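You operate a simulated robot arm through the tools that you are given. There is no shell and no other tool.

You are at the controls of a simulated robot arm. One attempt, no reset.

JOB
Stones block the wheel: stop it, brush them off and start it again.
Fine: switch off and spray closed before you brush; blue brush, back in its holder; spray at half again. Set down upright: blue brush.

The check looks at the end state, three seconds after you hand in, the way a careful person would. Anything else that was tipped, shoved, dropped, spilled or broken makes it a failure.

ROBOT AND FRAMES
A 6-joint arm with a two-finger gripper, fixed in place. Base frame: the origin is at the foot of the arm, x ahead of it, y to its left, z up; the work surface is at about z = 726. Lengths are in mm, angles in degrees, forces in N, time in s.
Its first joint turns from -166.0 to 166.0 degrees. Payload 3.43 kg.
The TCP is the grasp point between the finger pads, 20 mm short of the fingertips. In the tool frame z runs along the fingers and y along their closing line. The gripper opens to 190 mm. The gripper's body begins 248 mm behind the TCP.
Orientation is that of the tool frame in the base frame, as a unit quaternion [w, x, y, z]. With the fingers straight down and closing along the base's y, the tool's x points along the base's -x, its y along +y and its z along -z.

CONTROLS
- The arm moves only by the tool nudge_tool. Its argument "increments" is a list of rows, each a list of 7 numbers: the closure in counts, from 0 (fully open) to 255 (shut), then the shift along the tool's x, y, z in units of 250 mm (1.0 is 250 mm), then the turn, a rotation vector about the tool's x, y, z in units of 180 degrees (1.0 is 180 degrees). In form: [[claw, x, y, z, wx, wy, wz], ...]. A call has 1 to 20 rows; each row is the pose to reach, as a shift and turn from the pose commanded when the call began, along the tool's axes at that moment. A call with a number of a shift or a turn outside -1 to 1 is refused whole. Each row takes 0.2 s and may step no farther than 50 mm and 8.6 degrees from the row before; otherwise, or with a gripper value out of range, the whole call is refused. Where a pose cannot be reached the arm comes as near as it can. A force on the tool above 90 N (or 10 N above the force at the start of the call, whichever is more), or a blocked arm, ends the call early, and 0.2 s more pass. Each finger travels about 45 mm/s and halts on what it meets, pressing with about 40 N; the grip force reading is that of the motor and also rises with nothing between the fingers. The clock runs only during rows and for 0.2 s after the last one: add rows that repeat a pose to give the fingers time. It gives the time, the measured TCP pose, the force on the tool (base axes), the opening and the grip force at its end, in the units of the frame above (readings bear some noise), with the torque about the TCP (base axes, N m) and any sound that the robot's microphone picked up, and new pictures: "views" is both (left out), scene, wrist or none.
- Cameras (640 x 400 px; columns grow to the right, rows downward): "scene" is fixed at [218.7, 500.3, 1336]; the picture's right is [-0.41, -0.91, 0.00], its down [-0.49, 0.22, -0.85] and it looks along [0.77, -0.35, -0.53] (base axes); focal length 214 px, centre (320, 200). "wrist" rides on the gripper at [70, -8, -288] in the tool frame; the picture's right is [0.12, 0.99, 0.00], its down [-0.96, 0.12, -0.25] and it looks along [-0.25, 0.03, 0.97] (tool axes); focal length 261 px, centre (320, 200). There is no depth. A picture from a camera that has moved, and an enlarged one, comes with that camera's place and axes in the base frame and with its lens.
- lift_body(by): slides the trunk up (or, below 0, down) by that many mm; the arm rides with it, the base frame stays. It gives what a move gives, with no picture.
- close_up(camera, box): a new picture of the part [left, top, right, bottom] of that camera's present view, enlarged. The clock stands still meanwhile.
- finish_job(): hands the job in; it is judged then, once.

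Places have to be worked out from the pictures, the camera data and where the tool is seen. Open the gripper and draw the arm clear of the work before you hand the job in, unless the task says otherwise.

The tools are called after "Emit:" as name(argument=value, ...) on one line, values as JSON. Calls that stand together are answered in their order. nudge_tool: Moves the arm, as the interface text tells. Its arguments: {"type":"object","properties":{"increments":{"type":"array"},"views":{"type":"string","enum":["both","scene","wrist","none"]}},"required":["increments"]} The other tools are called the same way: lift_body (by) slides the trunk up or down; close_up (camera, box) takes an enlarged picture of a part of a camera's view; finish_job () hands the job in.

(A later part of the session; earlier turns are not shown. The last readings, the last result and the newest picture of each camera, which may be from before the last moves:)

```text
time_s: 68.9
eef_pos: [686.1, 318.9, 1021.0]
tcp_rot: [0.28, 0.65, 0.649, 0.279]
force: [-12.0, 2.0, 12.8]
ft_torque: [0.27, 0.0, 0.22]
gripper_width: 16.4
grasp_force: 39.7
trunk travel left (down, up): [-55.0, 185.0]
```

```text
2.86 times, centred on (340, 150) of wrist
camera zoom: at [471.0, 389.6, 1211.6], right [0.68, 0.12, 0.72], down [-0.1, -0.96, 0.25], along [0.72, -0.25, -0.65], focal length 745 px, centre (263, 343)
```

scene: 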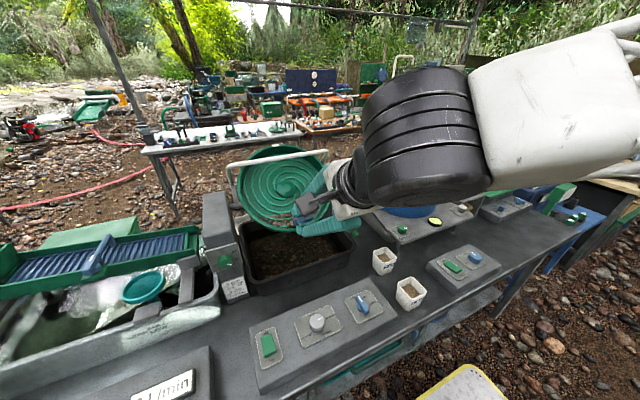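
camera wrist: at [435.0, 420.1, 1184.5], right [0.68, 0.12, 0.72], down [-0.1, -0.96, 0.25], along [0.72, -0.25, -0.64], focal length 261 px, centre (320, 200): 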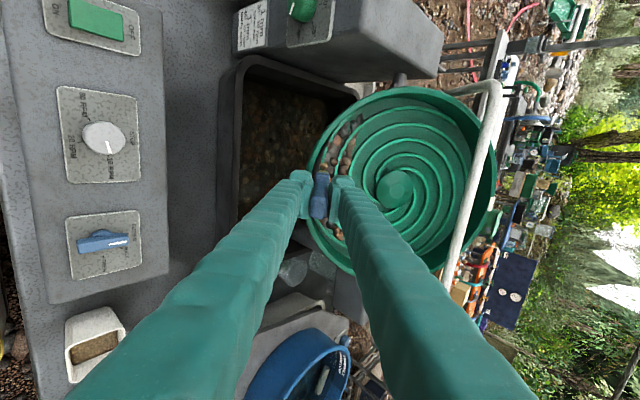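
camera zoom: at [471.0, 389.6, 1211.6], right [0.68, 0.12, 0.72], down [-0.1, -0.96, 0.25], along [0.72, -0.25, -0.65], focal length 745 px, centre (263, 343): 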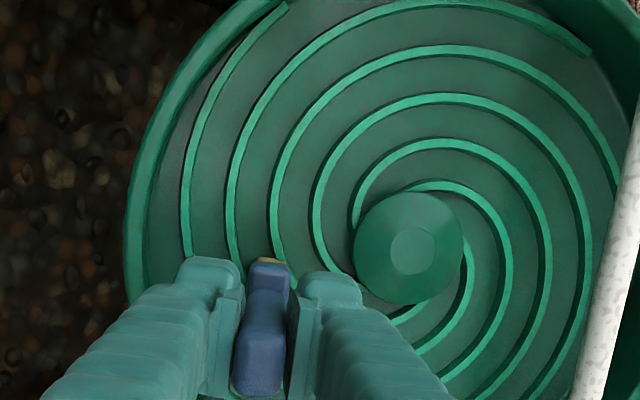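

The stones are gone from the visible part of the wheel. I lift off and check the rest of the floor.

Emit:
nudge_tool(increments=[[255, 0, 0.01, -0.1, 0, 0, 0], [255, 0, 0.05, -0.25, 0, 0, 0], [255, 0, 0.15, -0.4, 0, 0, 0], [255, 0, 0.25, -0.5, 0, 0, 0]], views="both")

Emit:
close_up(camera="scene", box=[220, 130, 380, 280])

Emit:
close_up(camera="wrist", box=[200, 60, 460, 290])

Emit:
close_up(camera="scene", box=[255, 195, 350, 255])

```text
time_s: 69.9
eef_pos: [639.7, 321.3, 1150.8]
tcp_rot: [0.28, 0.65, 0.65, 0.279]
force: [0.2, 0.9, -0.3]
ft_torque: [-0.03, 0.03, -0.05]
gripper_width: 16.5
grasp_force: 40.1
trunk travel left (down, up): [-55.0, 185.0]
camera wrist: at [424.5, 391.0, 1343.2], right [0.68, 0.12, 0.72], down [-0.1, -0.96, 0.26], along [0.72, -0.25, -0.65], focal length 261 px, centre (320, 200)
```

scene: 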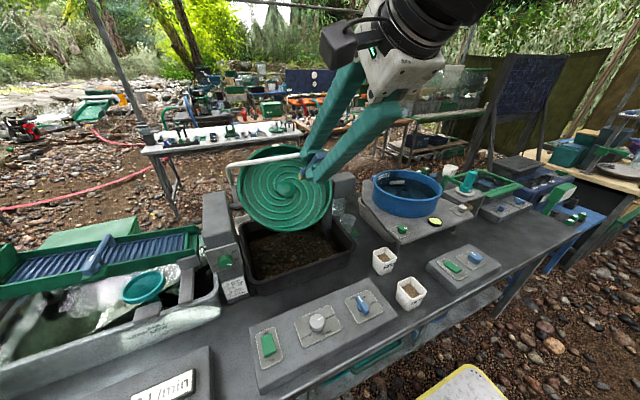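
wrist: 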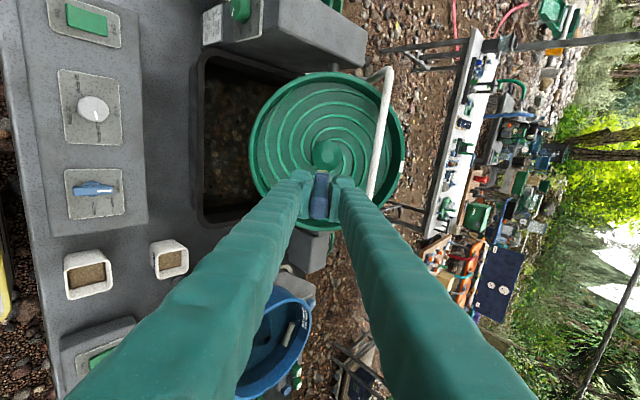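

```text
2.67 times, centred on (300, 205) of scene
camera zoom: at [218.7, 500.3, 1336.0], right [-0.41, -0.91, 0.0], down [-0.49, 0.22, -0.85], along [0.77, -0.35, -0.53], focal length 572 px, centre (373, 187)
```

zoom: 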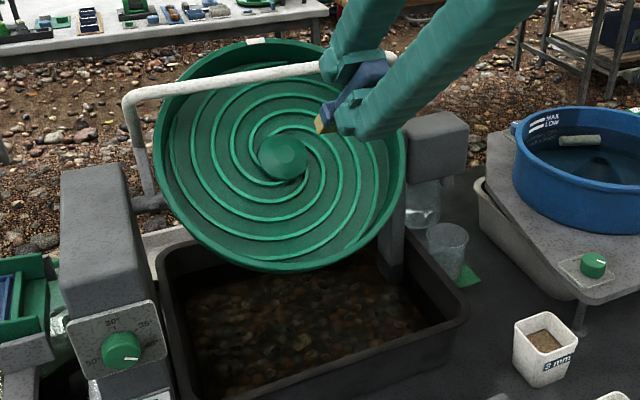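

```text
1.74 times, centred on (330, 175) of wrist
camera zoom: at [424.5, 391.0, 1343.2], right [0.68, 0.12, 0.72], down [-0.1, -0.96, 0.26], along [0.72, -0.25, -0.65], focal length 453 px, centre (303, 244)
```

zoom: 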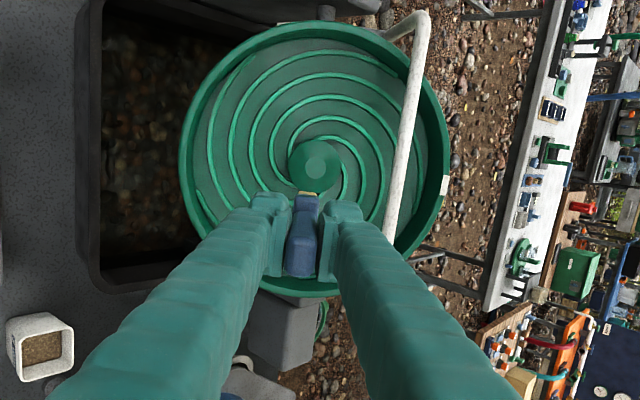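

```text
6.67 times, centred on (302, 225) of scene
camera zoom: at [218.7, 500.3, 1336.0], right [-0.41, -0.91, 0.0], down [-0.49, 0.22, -0.85], along [0.77, -0.35, -0.53], focal length 1430 px, centre (437, 33)
```

zoom: 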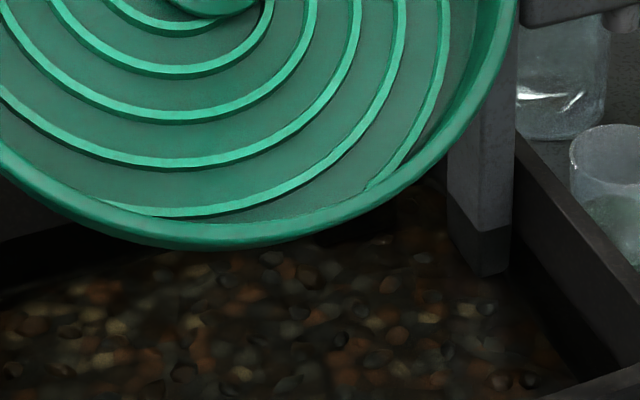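

The wheel is clean and all the stones lie in the tub below. I raise the trunk back by 120 mm before carrying the brush to its holder.

Emit:
lift_body(by=120)

```text
time_s: 71.4
eef_pos: [638.3, 319.8, 1271.2]
tcp_rot: [0.279, 0.65, 0.65, 0.279]
force: [-0.5, 1.5, -0.3]
ft_torque: [0.02, 0.01, -0.04]
gripper_width: 16.3
grasp_force: 40.0
trunk travel left (down, up): [-175.0, 65.0]
```

I straighten the tool back to vertical while moving away from the wheel toward -y.

Emit:
nudge_tool(increments=[[255, -0.069, -0.072, 0.007, 0.0369, 0, 0], [255, -0.137, -0.144, 0.014, 0.0738, 0, 0], [255, -0.206, -0.216, 0.021, 0.1107, 0, 0], [255, -0.274, -0.289, 0.028, 0.1476, 0, 0], [255, -0.343, -0.361, 0.035, 0.1845, 0, 0], [255, -0.411, -0.433, 0.042, 0.2214, 0, 0], [255, -0.48, -0.505, 0.049, 0.2583, 0, 0], [255, -0.48, -0.505, 0.049, 0.2583, 0, 0]], views="none")

```text
time_s: 73.2
eef_pos: [560.8, 201.5, 1171.6]
tcp_rot: [-0.001, 0.707, 0.707, -0.001]
force: [-0.1, -0.1, -0.5]
ft_torque: [-0.04, 0.05, -0.01]
gripper_width: 16.5
grasp_force: 40.2
trunk travel left (down, up): [-175.0, 65.0]
```

The tool is vertical again at [561, 202, 1172] with the brush held. I travel back toward -y the way I came.

Emit:
nudge_tool(increments=[[255, -0.16, 0.01, 0, 0, 0, 0], [255, -0.33, 0.02, 0, 0, 0, 0], [255, -0.5, 0.03, 0, 0, 0, 0], [255, -0.67, 0.04, 0, 0, 0, 0], [255, -0.84, 0.05, 0, 0, 0, 0], [255, -1.0, 0.06, 0, 0, 0, 0]], views="none")

```text
time_s: 74.6
eef_pos: [575.1, -47.7, 1170.7]
tcp_rot: [0.0, 0.707, 0.707, -0.001]
force: [-0.6, 1.1, -0.1]
ft_torque: [-0.1, -0.03, 0.0]
gripper_width: 16.4
grasp_force: 40.0
trunk travel left (down, up): [-175.0, 65.0]
```

I continue to about [605, -298, 1171].

Emit:
nudge_tool(increments=[[255, -0.16, 0.02, 0, 0, 0, 0], [255, -0.33, 0.04, 0, 0, 0, 0], [255, -0.5, 0.06, 0, 0, 0, 0], [255, -0.67, 0.08, 0, 0, 0, 0], [255, -0.84, 0.1, 0, 0, 0, 0], [255, -1.0, 0.12, 0, 0, 0, 0]], views="none")

```text
time_s: 76.0
eef_pos: [605.9, -299.5, 1171.2]
tcp_rot: [0.001, 0.707, 0.707, 0.0]
force: [-0.4, 1.1, 0.7]
ft_torque: [-0.13, -0.06, 0.0]
gripper_width: 16.6
grasp_force: 40.0
trunk travel left (down, up): [-175.0, 65.0]
```

Next I move over the holder position, keeping the bristles above the magnet's height.

Emit:
nudge_tool(increments=[[255, -0.07, 0.137, 0, 0, 0, 0], [255, -0.14, 0.274, 0, 0, 0, 0], [255, -0.21, 0.41, 0, 0, 0, 0], [255, -0.28, 0.547, 0, 0, 0, 0], [255, -0.35, 0.683, 0, 0, 0, 0], [255, -0.42, 0.82, 0.04, 0, 0, 0], [255, -0.482, 0.956, 0.1, 0, 0, 0], [255, -0.482, 0.956, 0.25, 0, 0, 0], [255, -0.482, 0.956, 0.4, 0, 0, 0], [255, -0.482, 0.956, 0.5, 0, 0, 0]], views="both")

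Emit:
close_up(camera="wrist", box=[260, 90, 390, 250])

Emit:
close_up(camera="scene", box=[400, 80, 520, 210])

```text
time_s: 78.2
eef_pos: [845.9, -419.1, 1047.4]
tcp_rot: [-0.001, 0.707, 0.707, 0.0]
force: [0.1, -0.8, -0.1]
ft_torque: [-0.05, -0.05, 0.0]
gripper_width: 16.5
grasp_force: 40.5
trunk travel left (down, up): [-175.0, 65.0]
camera wrist: at [836.5, -349.0, 1333.7], right [0.99, 0.12, 0.0], down [0.11, -0.96, 0.25], along [0.03, -0.25, -0.97], focal length 261 px, centre (320, 200)
```

scene: 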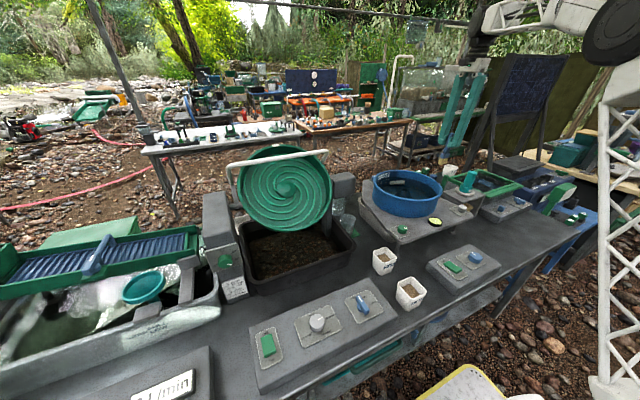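
wrist: 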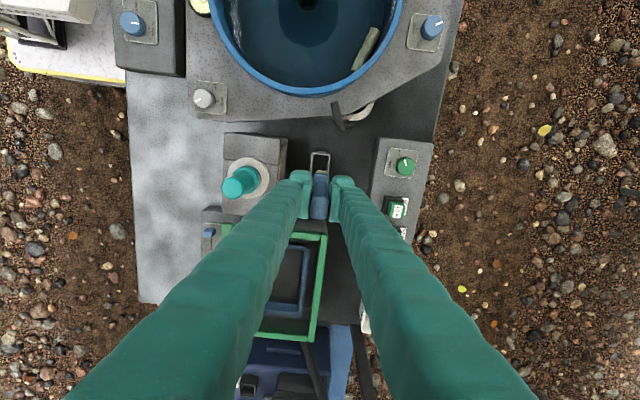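

```text
2.50 times, centred on (325, 170) of wrist
camera zoom: at [836.5, -349.0, 1333.7], right [0.99, 0.12, 0.0], down [0.11, -0.96, 0.25], along [0.03, -0.25, -0.97], focal length 652 px, centre (308, 275)
```

zoom: 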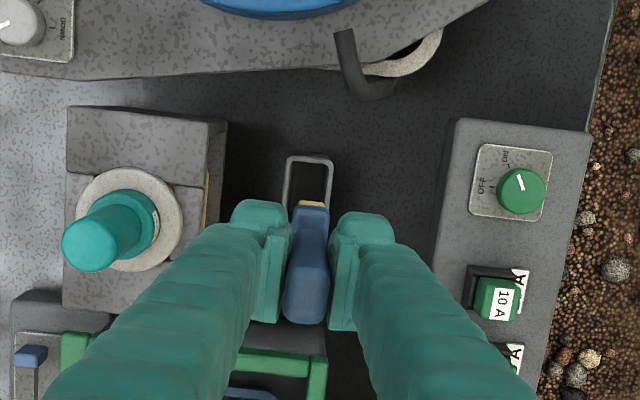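

```text
3.08 times, centred on (460, 145) of scene
camera zoom: at [218.7, 500.3, 1336.0], right [-0.41, -0.91, 0.0], down [-0.49, 0.22, -0.85], along [0.77, -0.35, -0.53], focal length 660 px, centre (-111, 369)
```

zoom: 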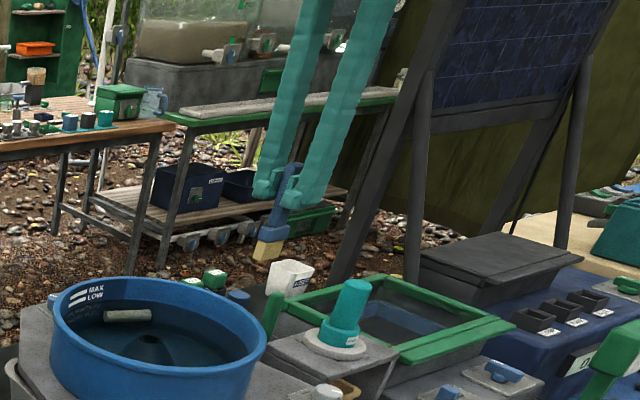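

I am back above the holder; the brush seems to have slid up a little in the grip. I zoom in to measure the slip and check that it still hangs straight.

Emit:
close_up(camera="scene", box=[435, 125, 475, 170])

Emit:
close_up(camera="wrist", box=[295, 140, 345, 230])

```text
8.89 times, centred on (455, 148) of scene
camera zoom: at [218.7, 500.3, 1336.0], right [-0.41, -0.91, 0.0], down [-0.49, 0.22, -0.85], along [0.77, -0.35, -0.53], focal length 1906 px, centre (-880, 667)
```

zoom: 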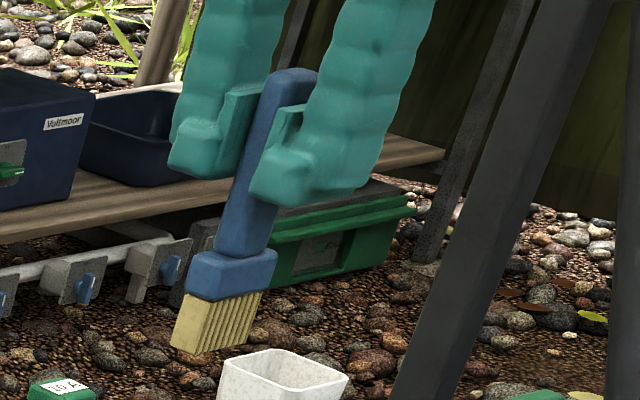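

```text
4.44 times, centred on (320, 185) of wrist
camera zoom: at [836.5, -349.0, 1333.7], right [0.99, 0.12, 0.0], down [0.11, -0.96, 0.25], along [0.03, -0.25, -0.97], focal length 1158 px, centre (320, 267)
```

zoom: 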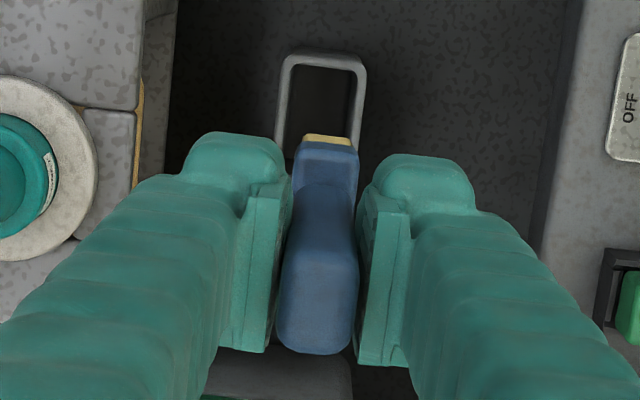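

The brush hangs plumb (top y -417, bottom y -419), having slid about 12 mm up, so its lower end is now about 103 mm below the TCP. I descend to just above the holder mouth.

Emit:
nudge_tool(increments=[[255, -0.002, -0.004, 0.15, 0, 0, 0], [255, -0.002, -0.004, 0.3, 0, 0, 0], [255, -0.002, -0.004, 0.42, 0, 0, 0], [255, -0.002, -0.004, 0.52, 0, 0, 0], [255, -0.002, -0.004, 0.57, 0, 0, 0], [255, -0.002, -0.004, 0.57, 0, 0, 0]], views="both")

Emit:
close_up(camera="wrist", box=[285, 130, 355, 240])

Emit:
close_up(camera="scene", box=[425, 140, 475, 190])

```text
time_s: 79.6
eef_pos: [843.8, -420.6, 903.5]
tcp_rot: [0.0, 0.707, 0.707, 0.0]
force: [-0.3, -0.3, 0.1]
ft_torque: [0.03, 0.02, 0.02]
gripper_width: 16.3
grasp_force: 39.8
trunk travel left (down, up): [-175.0, 65.0]
camera wrist: at [835.1, -350.7, 1191.4], right [0.99, 0.12, 0.0], down [0.12, -0.96, 0.25], along [0.03, -0.25, -0.97], focal length 261 px, centre (320, 200)
```

scene: 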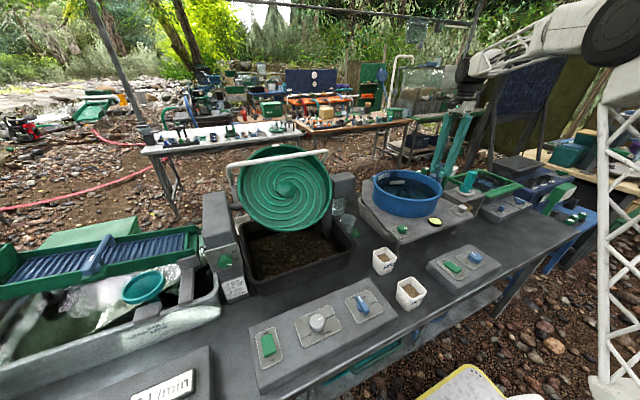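
wrist: 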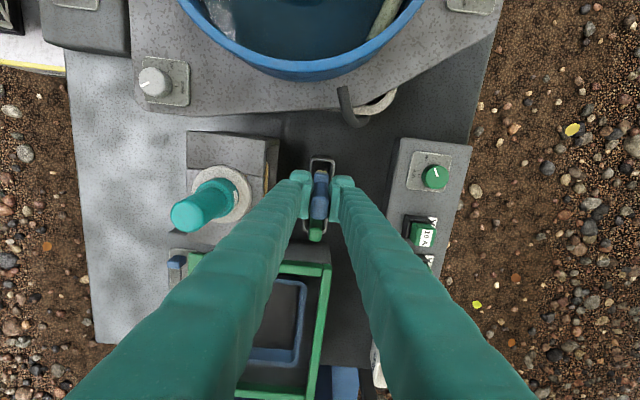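

```text
3.64 times, centred on (320, 185) of wrist
camera zoom: at [835.1, -350.7, 1191.4], right [0.99, 0.12, 0.0], down [0.12, -0.96, 0.25], along [0.03, -0.25, -0.97], focal length 948 px, centre (320, 254)
```

zoom: 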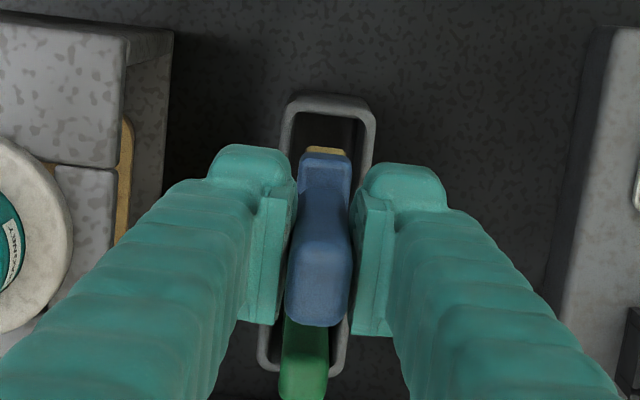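

```text
8.00 times, centred on (450, 165) of scene
camera zoom: at [218.7, 500.3, 1336.0], right [-0.41, -0.91, 0.0], down [-0.49, 0.22, -0.85], along [0.77, -0.35, -0.53], focal length 1716 px, centre (-720, 480)
```

zoom: 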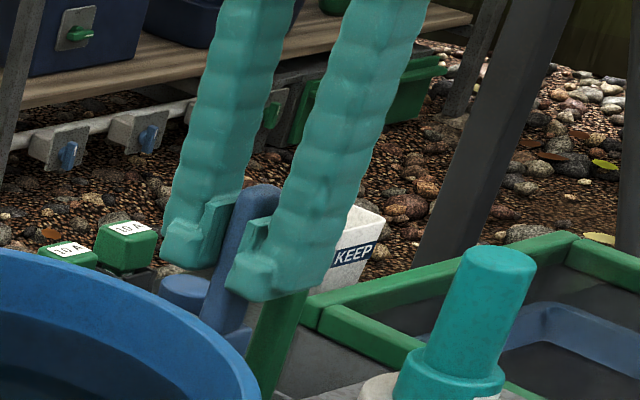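

The bristles point right into the empty cell of the holder. I lower slowly into it, watching for contact.

Emit:
nudge_tool(increments=[[255, 0.001, 0.003, 0.06, 0, 0, 0], [255, 0.001, 0.003, 0.11, 0, 0, 0], [255, 0.001, 0.003, 0.15, 0, 0, 0], [255, 0.001, 0.003, 0.18, 0, 0, 0], [255, 0.001, 0.003, 0.21, 0, 0, 0], [255, 0.001, 0.003, 0.235, 0, 0, 0], [255, 0.001, 0.003, 0.25, 0, 0, 0]], views="both")

Emit:
close_up(camera="wrist", box=[285, 130, 355, 240])

Emit:
close_up(camera="scene", box=[425, 140, 475, 190])

```text
time_s: 81.2
eef_pos: [845.9, -419.7, 840.8]
tcp_rot: [0.0, 0.708, 0.707, 0.0]
force: [-0.1, 0.2, -0.8]
ft_torque: [0.02, 0.0, 0.0]
gripper_width: 16.4
grasp_force: 40.1
trunk travel left (down, up): [-175.0, 65.0]
camera wrist: at [836.4, -350.1, 1128.9], right [0.99, 0.12, 0.0], down [0.12, -0.96, 0.25], along [0.03, -0.25, -0.97], focal length 261 px, centre (320, 200)
```

scene: 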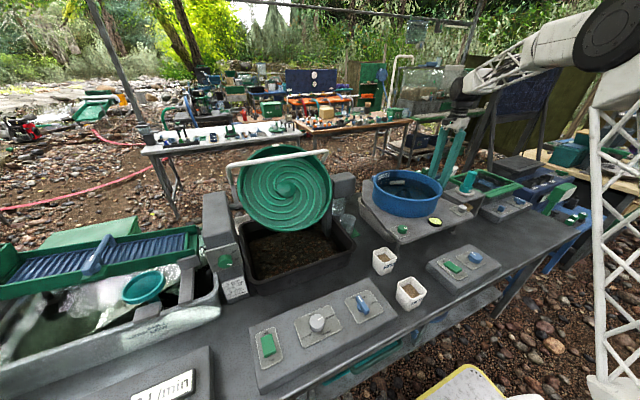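
wrist: 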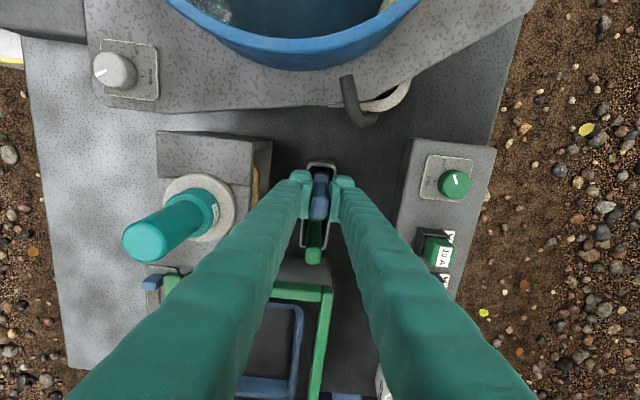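

```text
3.64 times, centred on (320, 185) of wrist
camera zoom: at [836.4, -350.1, 1128.9], right [0.99, 0.12, 0.0], down [0.12, -0.96, 0.25], along [0.03, -0.25, -0.97], focal length 948 px, centre (320, 254)
```

zoom: 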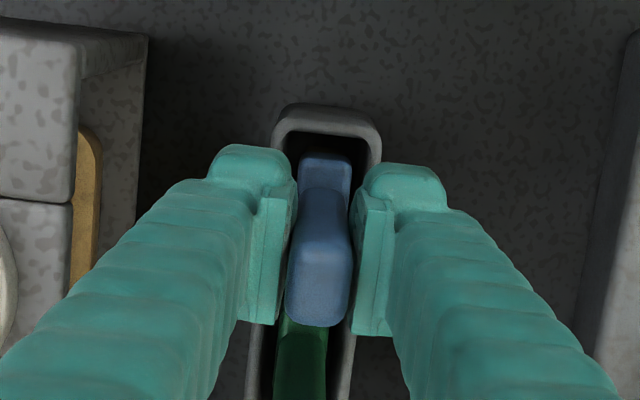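

```text
8.00 times, centred on (450, 165) of scene
camera zoom: at [218.7, 500.3, 1336.0], right [-0.41, -0.91, 0.0], down [-0.49, 0.22, -0.85], along [0.77, -0.35, -0.53], focal length 1716 px, centre (-720, 480)
```

zoom: 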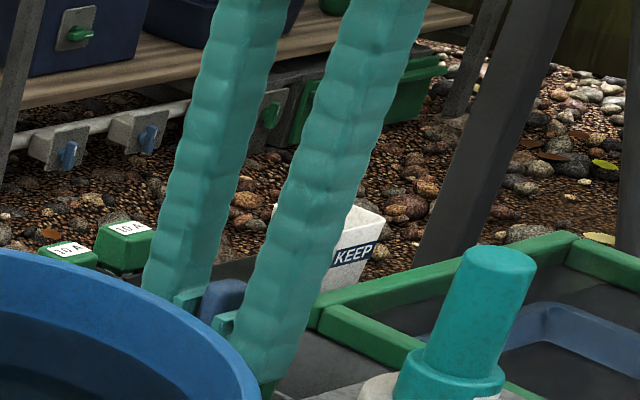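

The brush has entered its cell without any contact force. I lower the last several millimetres in small steps until it seats.

Emit:
nudge_tool(increments=[[255, 0, 0, 0.012, 0, 0, 0], [255, 0, 0, 0.02, 0, 0, 0], [255, 0, 0, 0.026, 0, 0, 0], [255, 0, 0, 0.03, 0, 0, 0]], views="none")

```text
time_s: 82.2
eef_pos: [845.9, -420.9, 833.3]
tcp_rot: [0.0, 0.707, 0.707, 0.0]
force: [-0.7, 0.8, 0.1]
ft_torque: [-0.01, -0.03, 0.05]
gripper_width: 16.5
grasp_force: 40.4
trunk travel left (down, up): [-175.0, 65.0]
```

No seating force yet at z 833; I continue in 1 mm steps.

Emit:
nudge_tool(increments=[[255, 0, 0, 0.006, 0, 0, 0], [255, 0, 0, 0.01, 0, 0, 0], [255, 0, 0, 0.014, 0, 0, 0], [255, 0, 0, 0.014, 0, 0, 0]], views="none")

```text
time_s: 83.2
eef_pos: [846.8, -420.9, 831.0]
tcp_rot: [0.0, 0.707, 0.707, 0.0]
force: [1.5, 0.8, 6.5]
ft_torque: [0.09, -0.04, 0.0]
gripper_width: 16.1
grasp_force: 40.0
trunk travel left (down, up): [-175.0, 65.0]
```

The 6.5 N upward force shows the brush has seated on the bottom. I open the fingers to about 49 mm to release it.

Emit:
nudge_tool(increments=[[225, 0, 0, 0, 0, 0, 0], [200, 0, 0, 0, 0, 0, 0], [190, 0, 0, 0, 0, 0, 0], [190, 0, 0, 0, 0, 0, 0]], views="both")

Emit:
close_up(camera="wrist", box=[285, 130, 355, 240])

Emit:
close_up(camera="scene", box=[425, 140, 475, 190])

```text
time_s: 84.2
eef_pos: [844.5, -420.8, 830.2]
tcp_rot: [0.0, 0.707, 0.708, -0.001]
force: [0.0, -0.2, -0.2]
ft_torque: [-0.02, -0.03, -0.01]
gripper_width: 48.4
grasp_force: 0.1
trunk travel left (down, up): [-175.0, 65.0]
camera wrist: at [836.3, -350.2, 1118.1], right [0.99, 0.12, 0.0], down [0.12, -0.96, 0.25], along [0.03, -0.25, -0.97], focal length 261 px, centre (320, 200)
```

scene: 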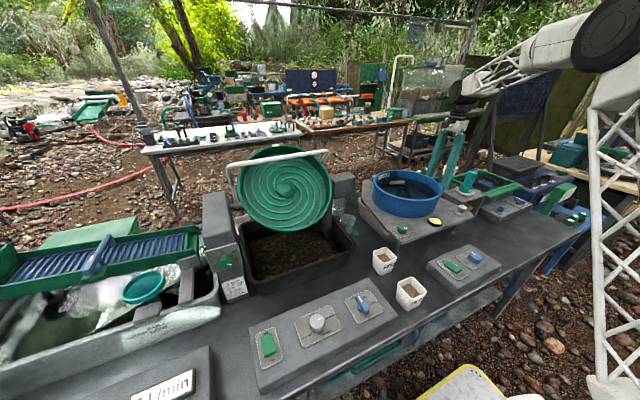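
wrist: 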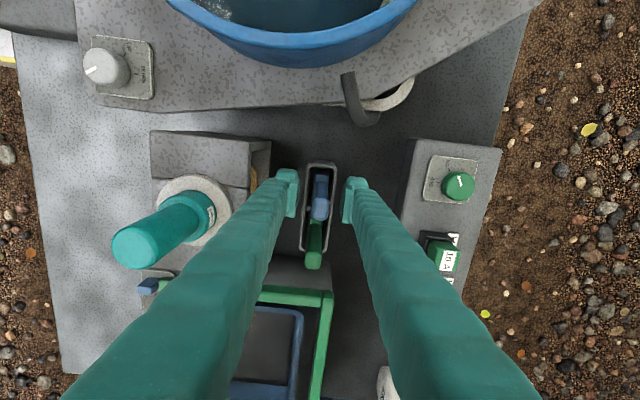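

```text
3.64 times, centred on (320, 185) of wrist
camera zoom: at [836.3, -350.2, 1118.1], right [0.99, 0.12, 0.0], down [0.12, -0.96, 0.25], along [0.03, -0.25, -0.97], focal length 948 px, centre (320, 254)
```

zoom: 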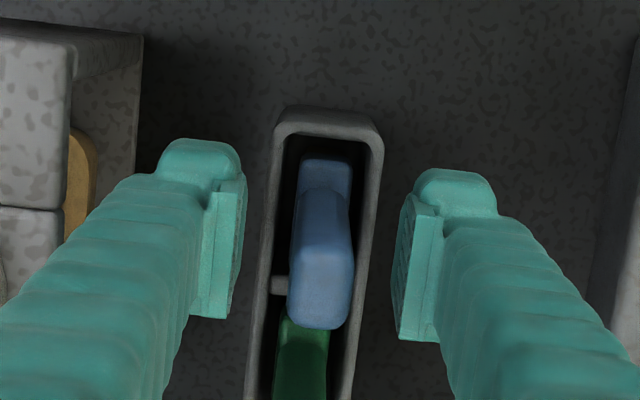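

```text
8.00 times, centred on (450, 165) of scene
camera zoom: at [218.7, 500.3, 1336.0], right [-0.41, -0.91, 0.0], down [-0.49, 0.22, -0.85], along [0.77, -0.35, -0.53], focal length 1716 px, centre (-720, 480)
```

zoom: 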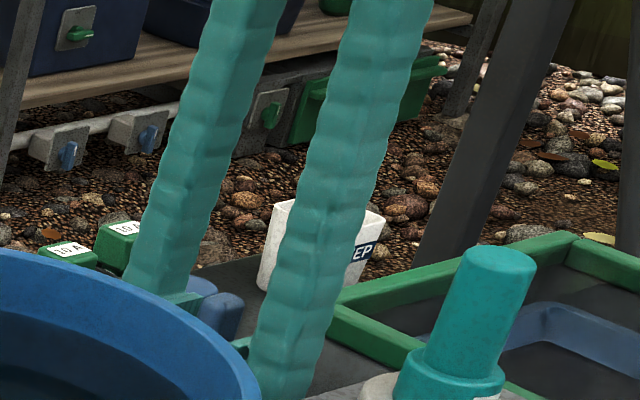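

The brush stands in its holder next to the green one. I rise straight up and clear of it.

Emit:
nudge_tool(increments=[[190, 0, 0, -0.08, 0, 0, 0], [190, 0, 0, -0.2, 0, 0, 0], [190, 0, 0, -0.36, 0, 0, 0], [180, 0, 0, -0.54, 0, 0, 0], [170, 0, 0, -0.72, 0, 0, 0], [160, 0, 0, -0.9, 0, 0, 0], [160, 0, 0, -1.0, 0, 0, 0]], views="both")

Emit:
close_up(camera="wrist", box=[285, 130, 355, 240])

Emit:
close_up(camera="scene", box=[425, 150, 475, 200])

```text
time_s: 85.8
eef_pos: [844.3, -420.1, 1080.7]
tcp_rot: [0.0, 0.707, 0.707, 0.0]
force: [0.3, -0.1, 0.4]
ft_torque: [-0.03, 0.04, 0.0]
gripper_width: 70.9
grasp_force: 0.1
trunk travel left (down, up): [-175.0, 65.0]
camera wrist: at [835.5, -350.1, 1368.6], right [0.99, 0.12, 0.0], down [0.12, -0.96, 0.25], along [0.03, -0.25, -0.97], focal length 261 px, centre (320, 200)
```

scene: 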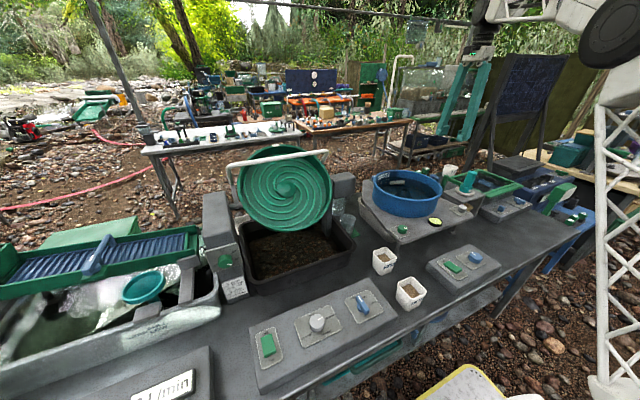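
wrist: 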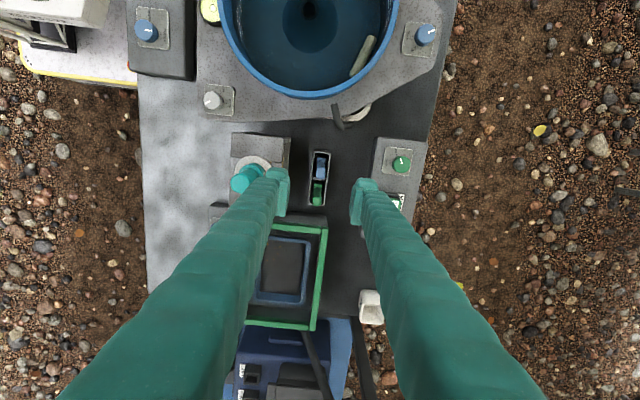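

```text
3.64 times, centred on (320, 185) of wrist
camera zoom: at [835.5, -350.1, 1368.6], right [0.99, 0.12, 0.0], down [0.12, -0.96, 0.25], along [0.03, -0.25, -0.97], focal length 948 px, centre (320, 254)
```

zoom: 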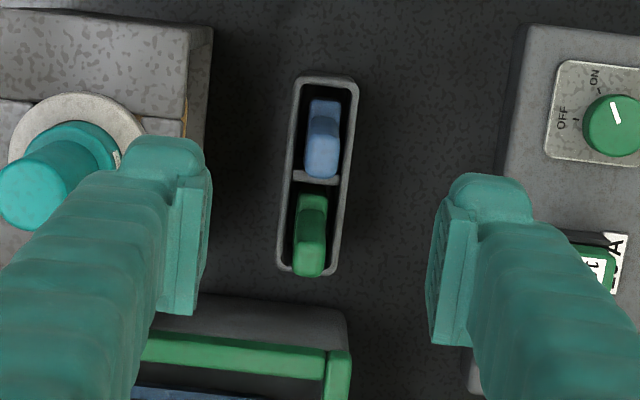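

```text
8.00 times, centred on (450, 175) of scene
camera zoom: at [218.7, 500.3, 1336.0], right [-0.41, -0.91, 0.0], down [-0.49, 0.22, -0.85], along [0.77, -0.35, -0.53], focal length 1716 px, centre (-720, 400)
```

zoom: 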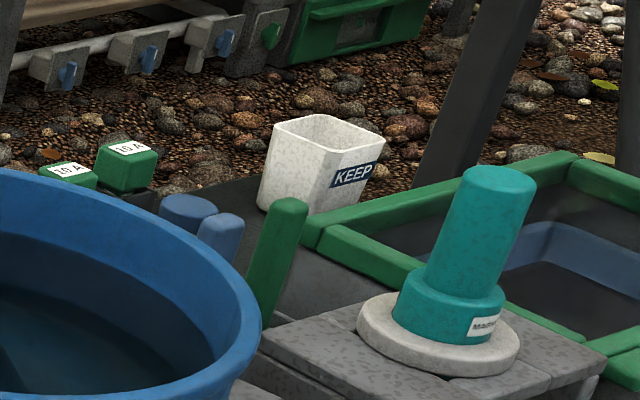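

The brush stands upright in its holder exactly as in the first picture. I now go back toward the panel along the same safe path.

Emit:
nudge_tool(increments=[[160, 0, 0, -0.15, 0, 0, 0], [160, 0.03, -0.06, -0.28, 0, 0, 0], [160, 0.1, -0.2, -0.3, 0, 0, 0], [160, 0.18, -0.36, -0.3, 0, 0, 0], [160, 0.26, -0.53, -0.3, 0, 0, 0], [160, 0.34, -0.7, -0.3, 0, 0, 0], [160, 0.42, -0.86, -0.3, 0, 0, 0], [160, 0.48, -0.98, -0.3, 0, 0, 0]], views="none")

```text
time_s: 87.6
eef_pos: [599.8, -300.3, 1154.4]
tcp_rot: [-0.001, 0.708, 0.707, 0.0]
force: [1.2, -0.5, -0.7]
ft_torque: [0.04, 0.14, 0.0]
gripper_width: 71.1
grasp_force: 0.1
trunk travel left (down, up): [-175.0, 65.0]
```

I move 250 mm toward +y and turn the tool back so the fingers close along y.

Emit:
nudge_tool(increments=[[160, 0.083, -0.013, 0, 0, 0, -0.0417], [160, 0.167, -0.027, 0, 0, 0, -0.0833], [160, 0.25, -0.04, 0, 0, 0, -0.125], [160, 0.333, -0.053, 0, 0, 0, -0.1667], [160, 0.417, -0.067, 0, 0, 0, -0.2083], [160, 0.5, -0.08, 0, 0, 0, -0.25], [160, 0.583, -0.093, 0, 0, 0, -0.2917], [160, 0.667, -0.107, 0, 0, 0, -0.3333], [160, 0.75, -0.12, 0, 0, 0, -0.375], [160, 0.833, -0.133, 0, 0, 0, -0.4167], [160, 0.917, -0.147, 0, 0, 0, -0.4583], [160, 1.0, -0.16, 0, 0, 0, -0.5]], views="none")

```text
time_s: 90.2
eef_pos: [560.4, -50.0, 1156.0]
tcp_rot: [-0.001, -0.001, 1.0, 0.0]
force: [0.8, -0.3, -0.4]
ft_torque: [0.06, 0.02, -0.01]
gripper_width: 70.8
grasp_force: 0.1
trunk travel left (down, up): [-175.0, 65.0]
```

The tool is back in the original orientation. I approach the spray lever in two moves.

Emit:
nudge_tool(increments=[[160, 0.04, 0.16, 0.05, 0, 0, 0], [160, 0.08, 0.32, 0.1, 0, 0, 0], [160, 0.12, 0.48, 0.18, 0, 0, 0], [160, 0.16, 0.64, 0.28, 0, 0, 0], [160, 0.2, 0.8, 0.38, 0, 0, 0], [160, 0.24, 0.96, 0.48, 0, 0, 0]], views="none")

```text
time_s: 91.6
eef_pos: [501.2, 190.1, 1037.7]
tcp_rot: [0.0, 0.002, 1.0, 0.0]
force: [-0.3, 0.9, 0.2]
ft_torque: [0.09, -0.04, -0.03]
gripper_width: 71.0
grasp_force: 0.1
trunk travel left (down, up): [-175.0, 65.0]
```

I come down over the lever to z 850 for a look.

Emit:
nudge_tool(increments=[[160, 0.016, 0.065, 0.15, 0, 0, 0], [160, 0.033, 0.13, 0.3, 0, 0, 0], [165, 0.05, 0.2, 0.45, 0, 0, 0], [170, 0.0656, 0.2616, 0.6, 0, 0, 0], [170, 0.0656, 0.2616, 0.75, 0, 0, 0], [170, 0.0656, 0.2616, 0.75, 0, 0, 0]], views="both")

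Emit:
close_up(camera="wrist", box=[260, 90, 390, 210])

Emit:
close_up(camera="scene", box=[300, 250, 420, 340])

```text
time_s: 93.0
eef_pos: [483.8, 255.5, 847.4]
tcp_rot: [0.0, 0.0, 1.0, 0.001]
force: [0.3, -0.1, -0.1]
ft_torque: [-0.02, 0.0, 0.0]
gripper_width: 63.3
grasp_force: 0.0
trunk travel left (down, up): [-175.0, 65.0]
camera wrist: at [412.6, 247.4, 1135.4], right [-0.12, 0.99, 0.0], down [0.96, 0.12, 0.25], along [0.25, 0.03, -0.97], focal length 261 px, centre (320, 200)
```

scene: 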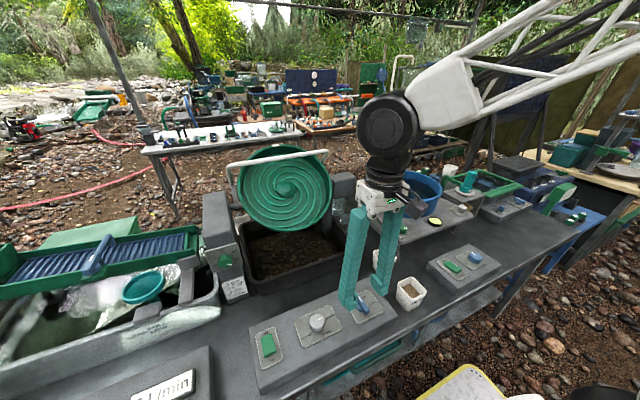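
wrist: 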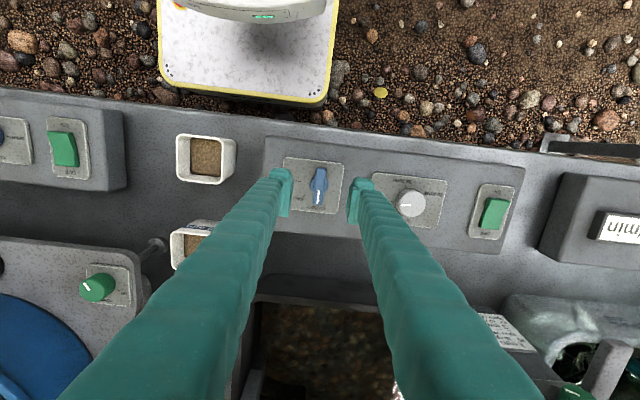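

```text
3.33 times, centred on (325, 150) of wrist
camera zoom: at [412.6, 247.4, 1135.4], right [-0.12, 0.99, 0.0], down [0.96, 0.12, 0.25], along [0.25, 0.03, -0.97], focal length 869 px, centre (303, 367)
```

zoom: 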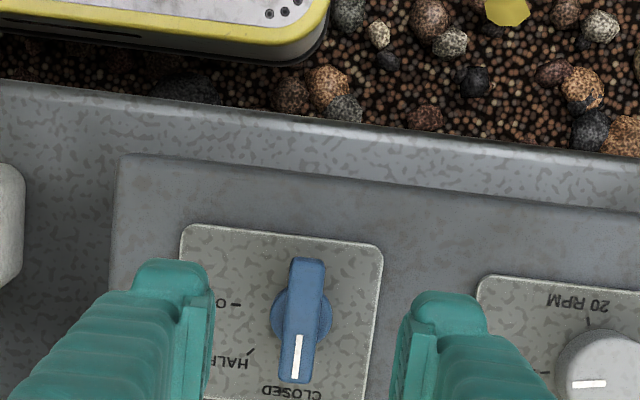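

```text
4.44 times, centred on (360, 295) of scene
camera zoom: at [218.7, 500.3, 1336.0], right [-0.41, -0.91, 0.0], down [-0.49, 0.22, -0.85], along [0.77, -0.35, -0.53], focal length 953 px, centre (142, -222)
```

zoom: 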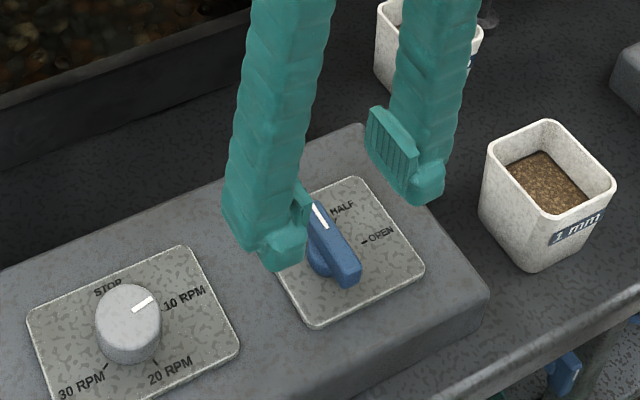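

The lever points to CLOSED, centred under the fingers at about [483, 256]. I descend to z 804, the height that gripped the lever itself before, and close.

Emit:
nudge_tool(increments=[[170, 0, 0, 0.06, 0, 0, 0], [180, 0, 0, 0.12, 0, 0, 0], [190, 0, 0, 0.16, 0, 0, 0], [190, 0, 0, 0.1736, 0, 0, 0], [255, 0, 0, 0.1736, 0, 0, 0], [255, 0, 0, 0.1736, 0, 0, 0], [255, 0, 0, 0.1736, 0, 0, 0], [255, 0, 0, 0.1736, 0, 0, 0], [255, 0, 0, 0.1736, 0, 0, 0]], views="wrist")

Emit:
close_up(camera="wrist", box=[260, 90, 390, 210])

```text
time_s: 95.0
eef_pos: [483.5, 255.6, 804.9]
tcp_rot: [0.0, 0.0, 1.0, 0.0]
force: [-0.2, -8.4, -4.5]
ft_torque: [-0.11, -0.01, 0.03]
gripper_width: 13.2
grasp_force: 44.7
trunk travel left (down, up): [-175.0, 65.0]
camera wrist: at [412.8, 246.5, 1092.4], right [-0.12, 0.99, 0.0], down [0.96, 0.11, 0.25], along [0.25, 0.03, -0.97], focal length 261 px, centre (320, 200)
```

wrist: 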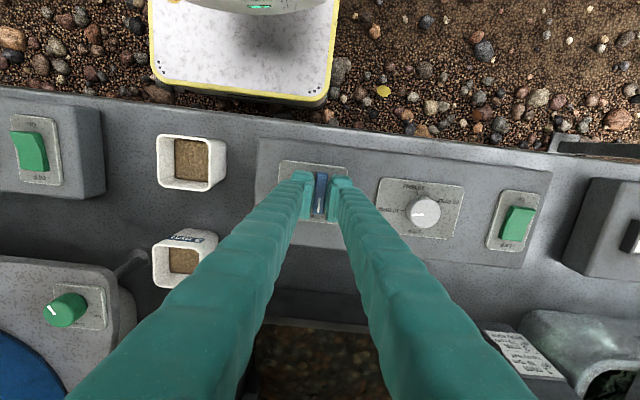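

```text
3.33 times, centred on (325, 150) of wrist
camera zoom: at [412.8, 246.5, 1092.4], right [-0.12, 0.99, 0.0], down [0.96, 0.11, 0.25], along [0.25, 0.03, -0.97], focal length 869 px, centre (303, 367)
```

zoom: 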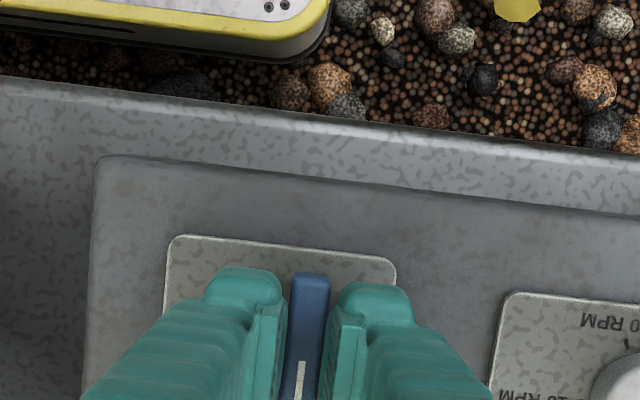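

The lever is gripped at 13.2 mm with little force. I turn it 45° clockwise (seen from above) from CLOSED to HALF.

Emit:
nudge_tool(increments=[[255, 0, 0, 0, 0, 0, 0.042], [255, 0, 0, 0, 0, 0, 0.084], [255, 0, 0, 0, 0, 0, 0.126], [255, 0, 0, 0, 0, 0, 0.168], [255, 0, 0, 0, 0, 0, 0.21], [255, 0, 0, 0, 0, 0, 0.25], [255, 0, 0, 0, 0, 0, 0.25]], views="wrist")

Emit:
close_up(camera="scene", box=[300, 250, 420, 340])

```text
time_s: 96.6
eef_pos: [483.2, 254.3, 804.3]
tcp_rot: [0.0, 0.383, 0.924, 0.0]
force: [-6.0, -26.9, 2.3]
ft_torque: [-0.34, -0.01, 0.02]
gripper_width: 12.7
grasp_force: 45.4
trunk travel left (down, up): [-175.0, 65.0]
camera wrist: at [427.2, 297.8, 1092.4], right [0.62, 0.78, 0.0], down [0.76, -0.6, 0.25], along [0.19, -0.15, -0.97], focal length 261 px, centre (320, 200)
```

wrist: 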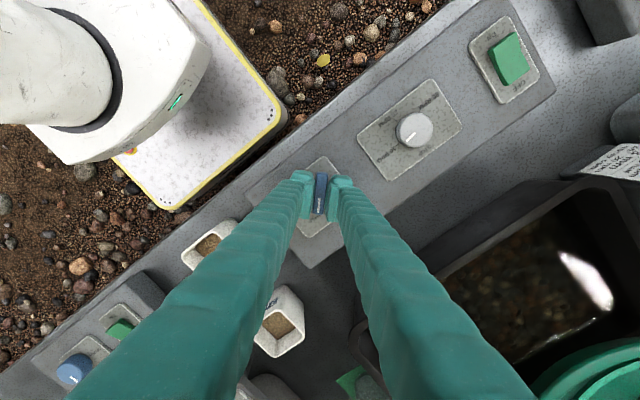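

```text
4.44 times, centred on (360, 295) of scene
camera zoom: at [218.7, 500.3, 1336.0], right [-0.41, -0.91, 0.0], down [-0.49, 0.22, -0.85], along [0.77, -0.35, -0.53], focal length 953 px, centre (142, -222)
```

zoom: 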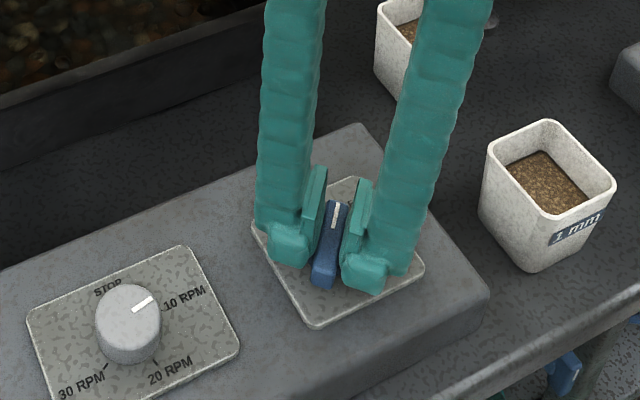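

The lever has followed to the HALF direction with almost no torque. I open the fingers and rise to check the pointer.

Emit:
nudge_tool(increments=[[220, 0, 0, 0, 0, 0, 0], [190, 0, 0, 0, 0, 0, 0], [180, 0, 0, 0, 0, 0, 0], [180, 0, 0, -0.08, 0, 0, 0], [180, 0, 0, -0.2, 0, 0, 0], [180, 0, 0, -0.36, 0, 0, 0]], views="both")

Emit:
close_up(camera="scene", box=[330, 270, 400, 330])

Emit:
close_up(camera="wrist", box=[260, 90, 390, 210])

```text
time_s: 98.0
eef_pos: [484.0, 255.4, 894.7]
tcp_rot: [-0.001, 0.383, 0.924, -0.001]
force: [0.5, 0.1, -1.0]
ft_torque: [-0.03, 0.08, 0.03]
gripper_width: 55.8
grasp_force: 0.0
trunk travel left (down, up): [-175.0, 65.0]
camera wrist: at [427.6, 298.9, 1182.9], right [0.62, 0.79, 0.0], down [0.76, -0.6, 0.25], along [0.19, -0.15, -0.97], focal length 261 px, centre (320, 200)
```

scene: 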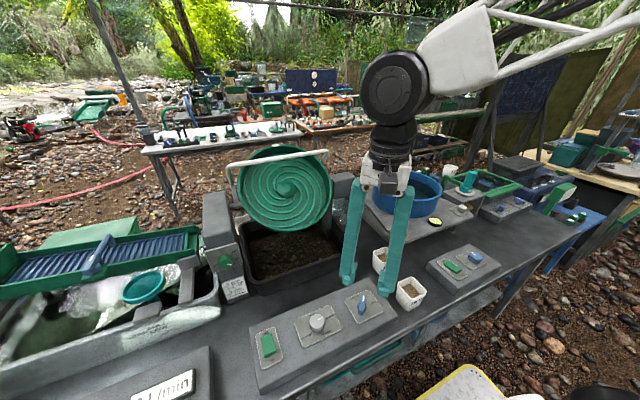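
wrist: 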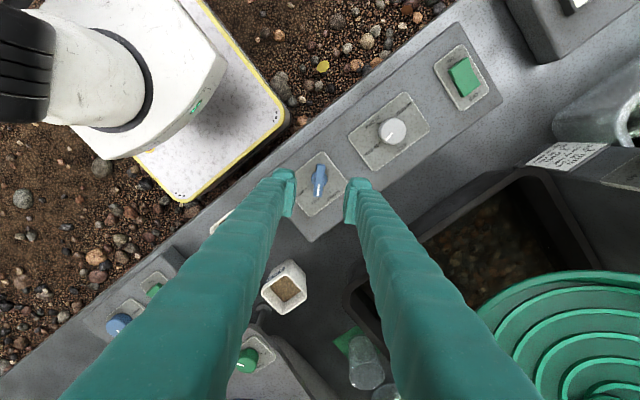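

```text
6.67 times, centred on (365, 300) of scene
camera zoom: at [218.7, 500.3, 1336.0], right [-0.41, -0.91, 0.0], down [-0.49, 0.22, -0.85], along [0.77, -0.35, -0.53], focal length 1430 px, centre (20, -467)
```

zoom: 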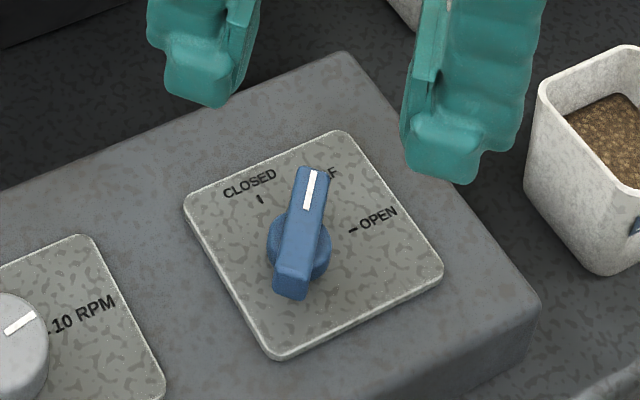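

```text
3.33 times, centred on (325, 150) of wrist
camera zoom: at [427.6, 298.9, 1182.9], right [0.62, 0.79, 0.0], down [0.76, -0.6, 0.25], along [0.19, -0.15, -0.97], focal length 869 px, centre (303, 367)
```

zoom: 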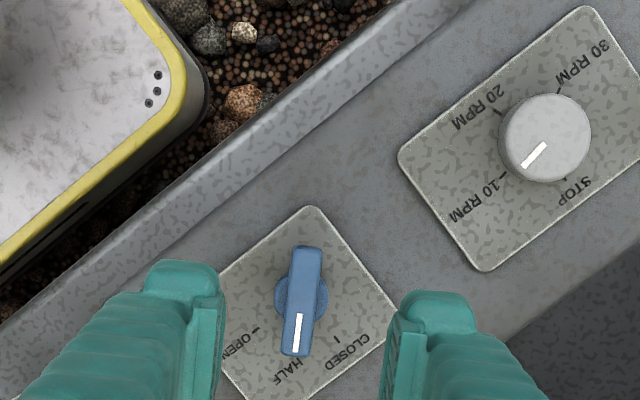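

The spray lever now reads HALF, and the RPM knob still points at 10 RPM. Next I close the fingers and move over the rocker's ON (near) end.

Emit:
nudge_tool(increments=[[220, 0.11, 0.097, -0.03, 0, 0, -0.0357], [255, 0.22, 0.194, -0.05, 0, 0, -0.0714], [255, 0.33, 0.29, -0.05, 0, 0, -0.1071], [255, 0.44, 0.387, -0.05, 0, 0, -0.1429], [255, 0.549, 0.484, 0.0, 0, 0, -0.1786], [255, 0.659, 0.581, 0.06, 0, 0, -0.2143], [255, 0.769, 0.678, 0.12, 0, 0, -0.25], [255, 0.769, 0.678, 0.18, 0, 0, -0.25], [255, 0.769, 0.678, 0.18, 0, 0, -0.25]], views="both")

Emit:
close_up(camera="wrist", box=[270, 90, 380, 210])

Emit:
close_up(camera="scene", box=[230, 290, 330, 370])

```text
time_s: 100.0
eef_pos: [467.0, 511.5, 848.4]
tcp_rot: [0.0, 0.0, 1.0, 0.001]
force: [0.3, 0.2, 0.0]
ft_torque: [0.0, -0.02, 0.03]
gripper_width: 0.3
grasp_force: 34.2
trunk travel left (down, up): [-175.0, 65.0]
camera wrist: at [397.0, 502.5, 1136.8], right [-0.12, 0.99, 0.0], down [0.96, 0.12, 0.25], along [0.25, 0.03, -0.97], focal length 261 px, centre (320, 200)
```

scene: 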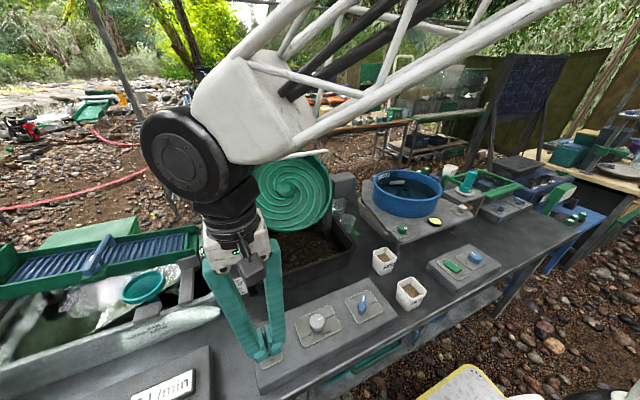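
wrist: 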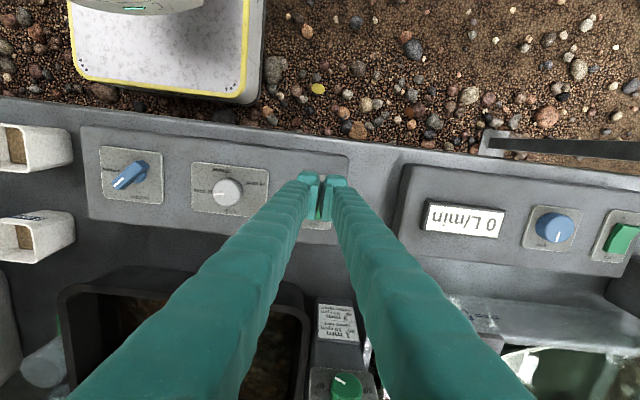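

```text
3.33 times, centred on (325, 150) of wrist
camera zoom: at [397.0, 502.5, 1136.8], right [-0.12, 0.99, 0.0], down [0.96, 0.12, 0.25], along [0.25, 0.03, -0.97], focal length 869 px, centre (303, 367)
```

zoom: 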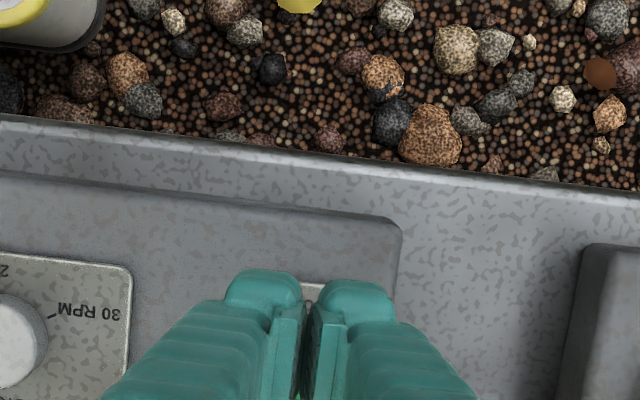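

```text
5.00 times, centred on (280, 330) of scene
camera zoom: at [218.7, 500.3, 1336.0], right [-0.41, -0.91, 0.0], down [-0.49, 0.22, -0.85], along [0.77, -0.35, -0.53], focal length 1072 px, centre (520, -450)
```

zoom: 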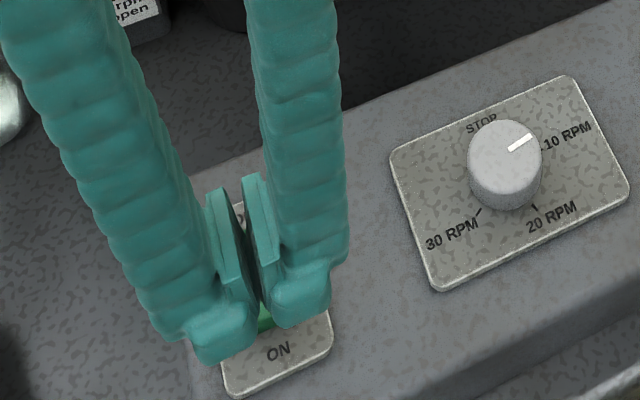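

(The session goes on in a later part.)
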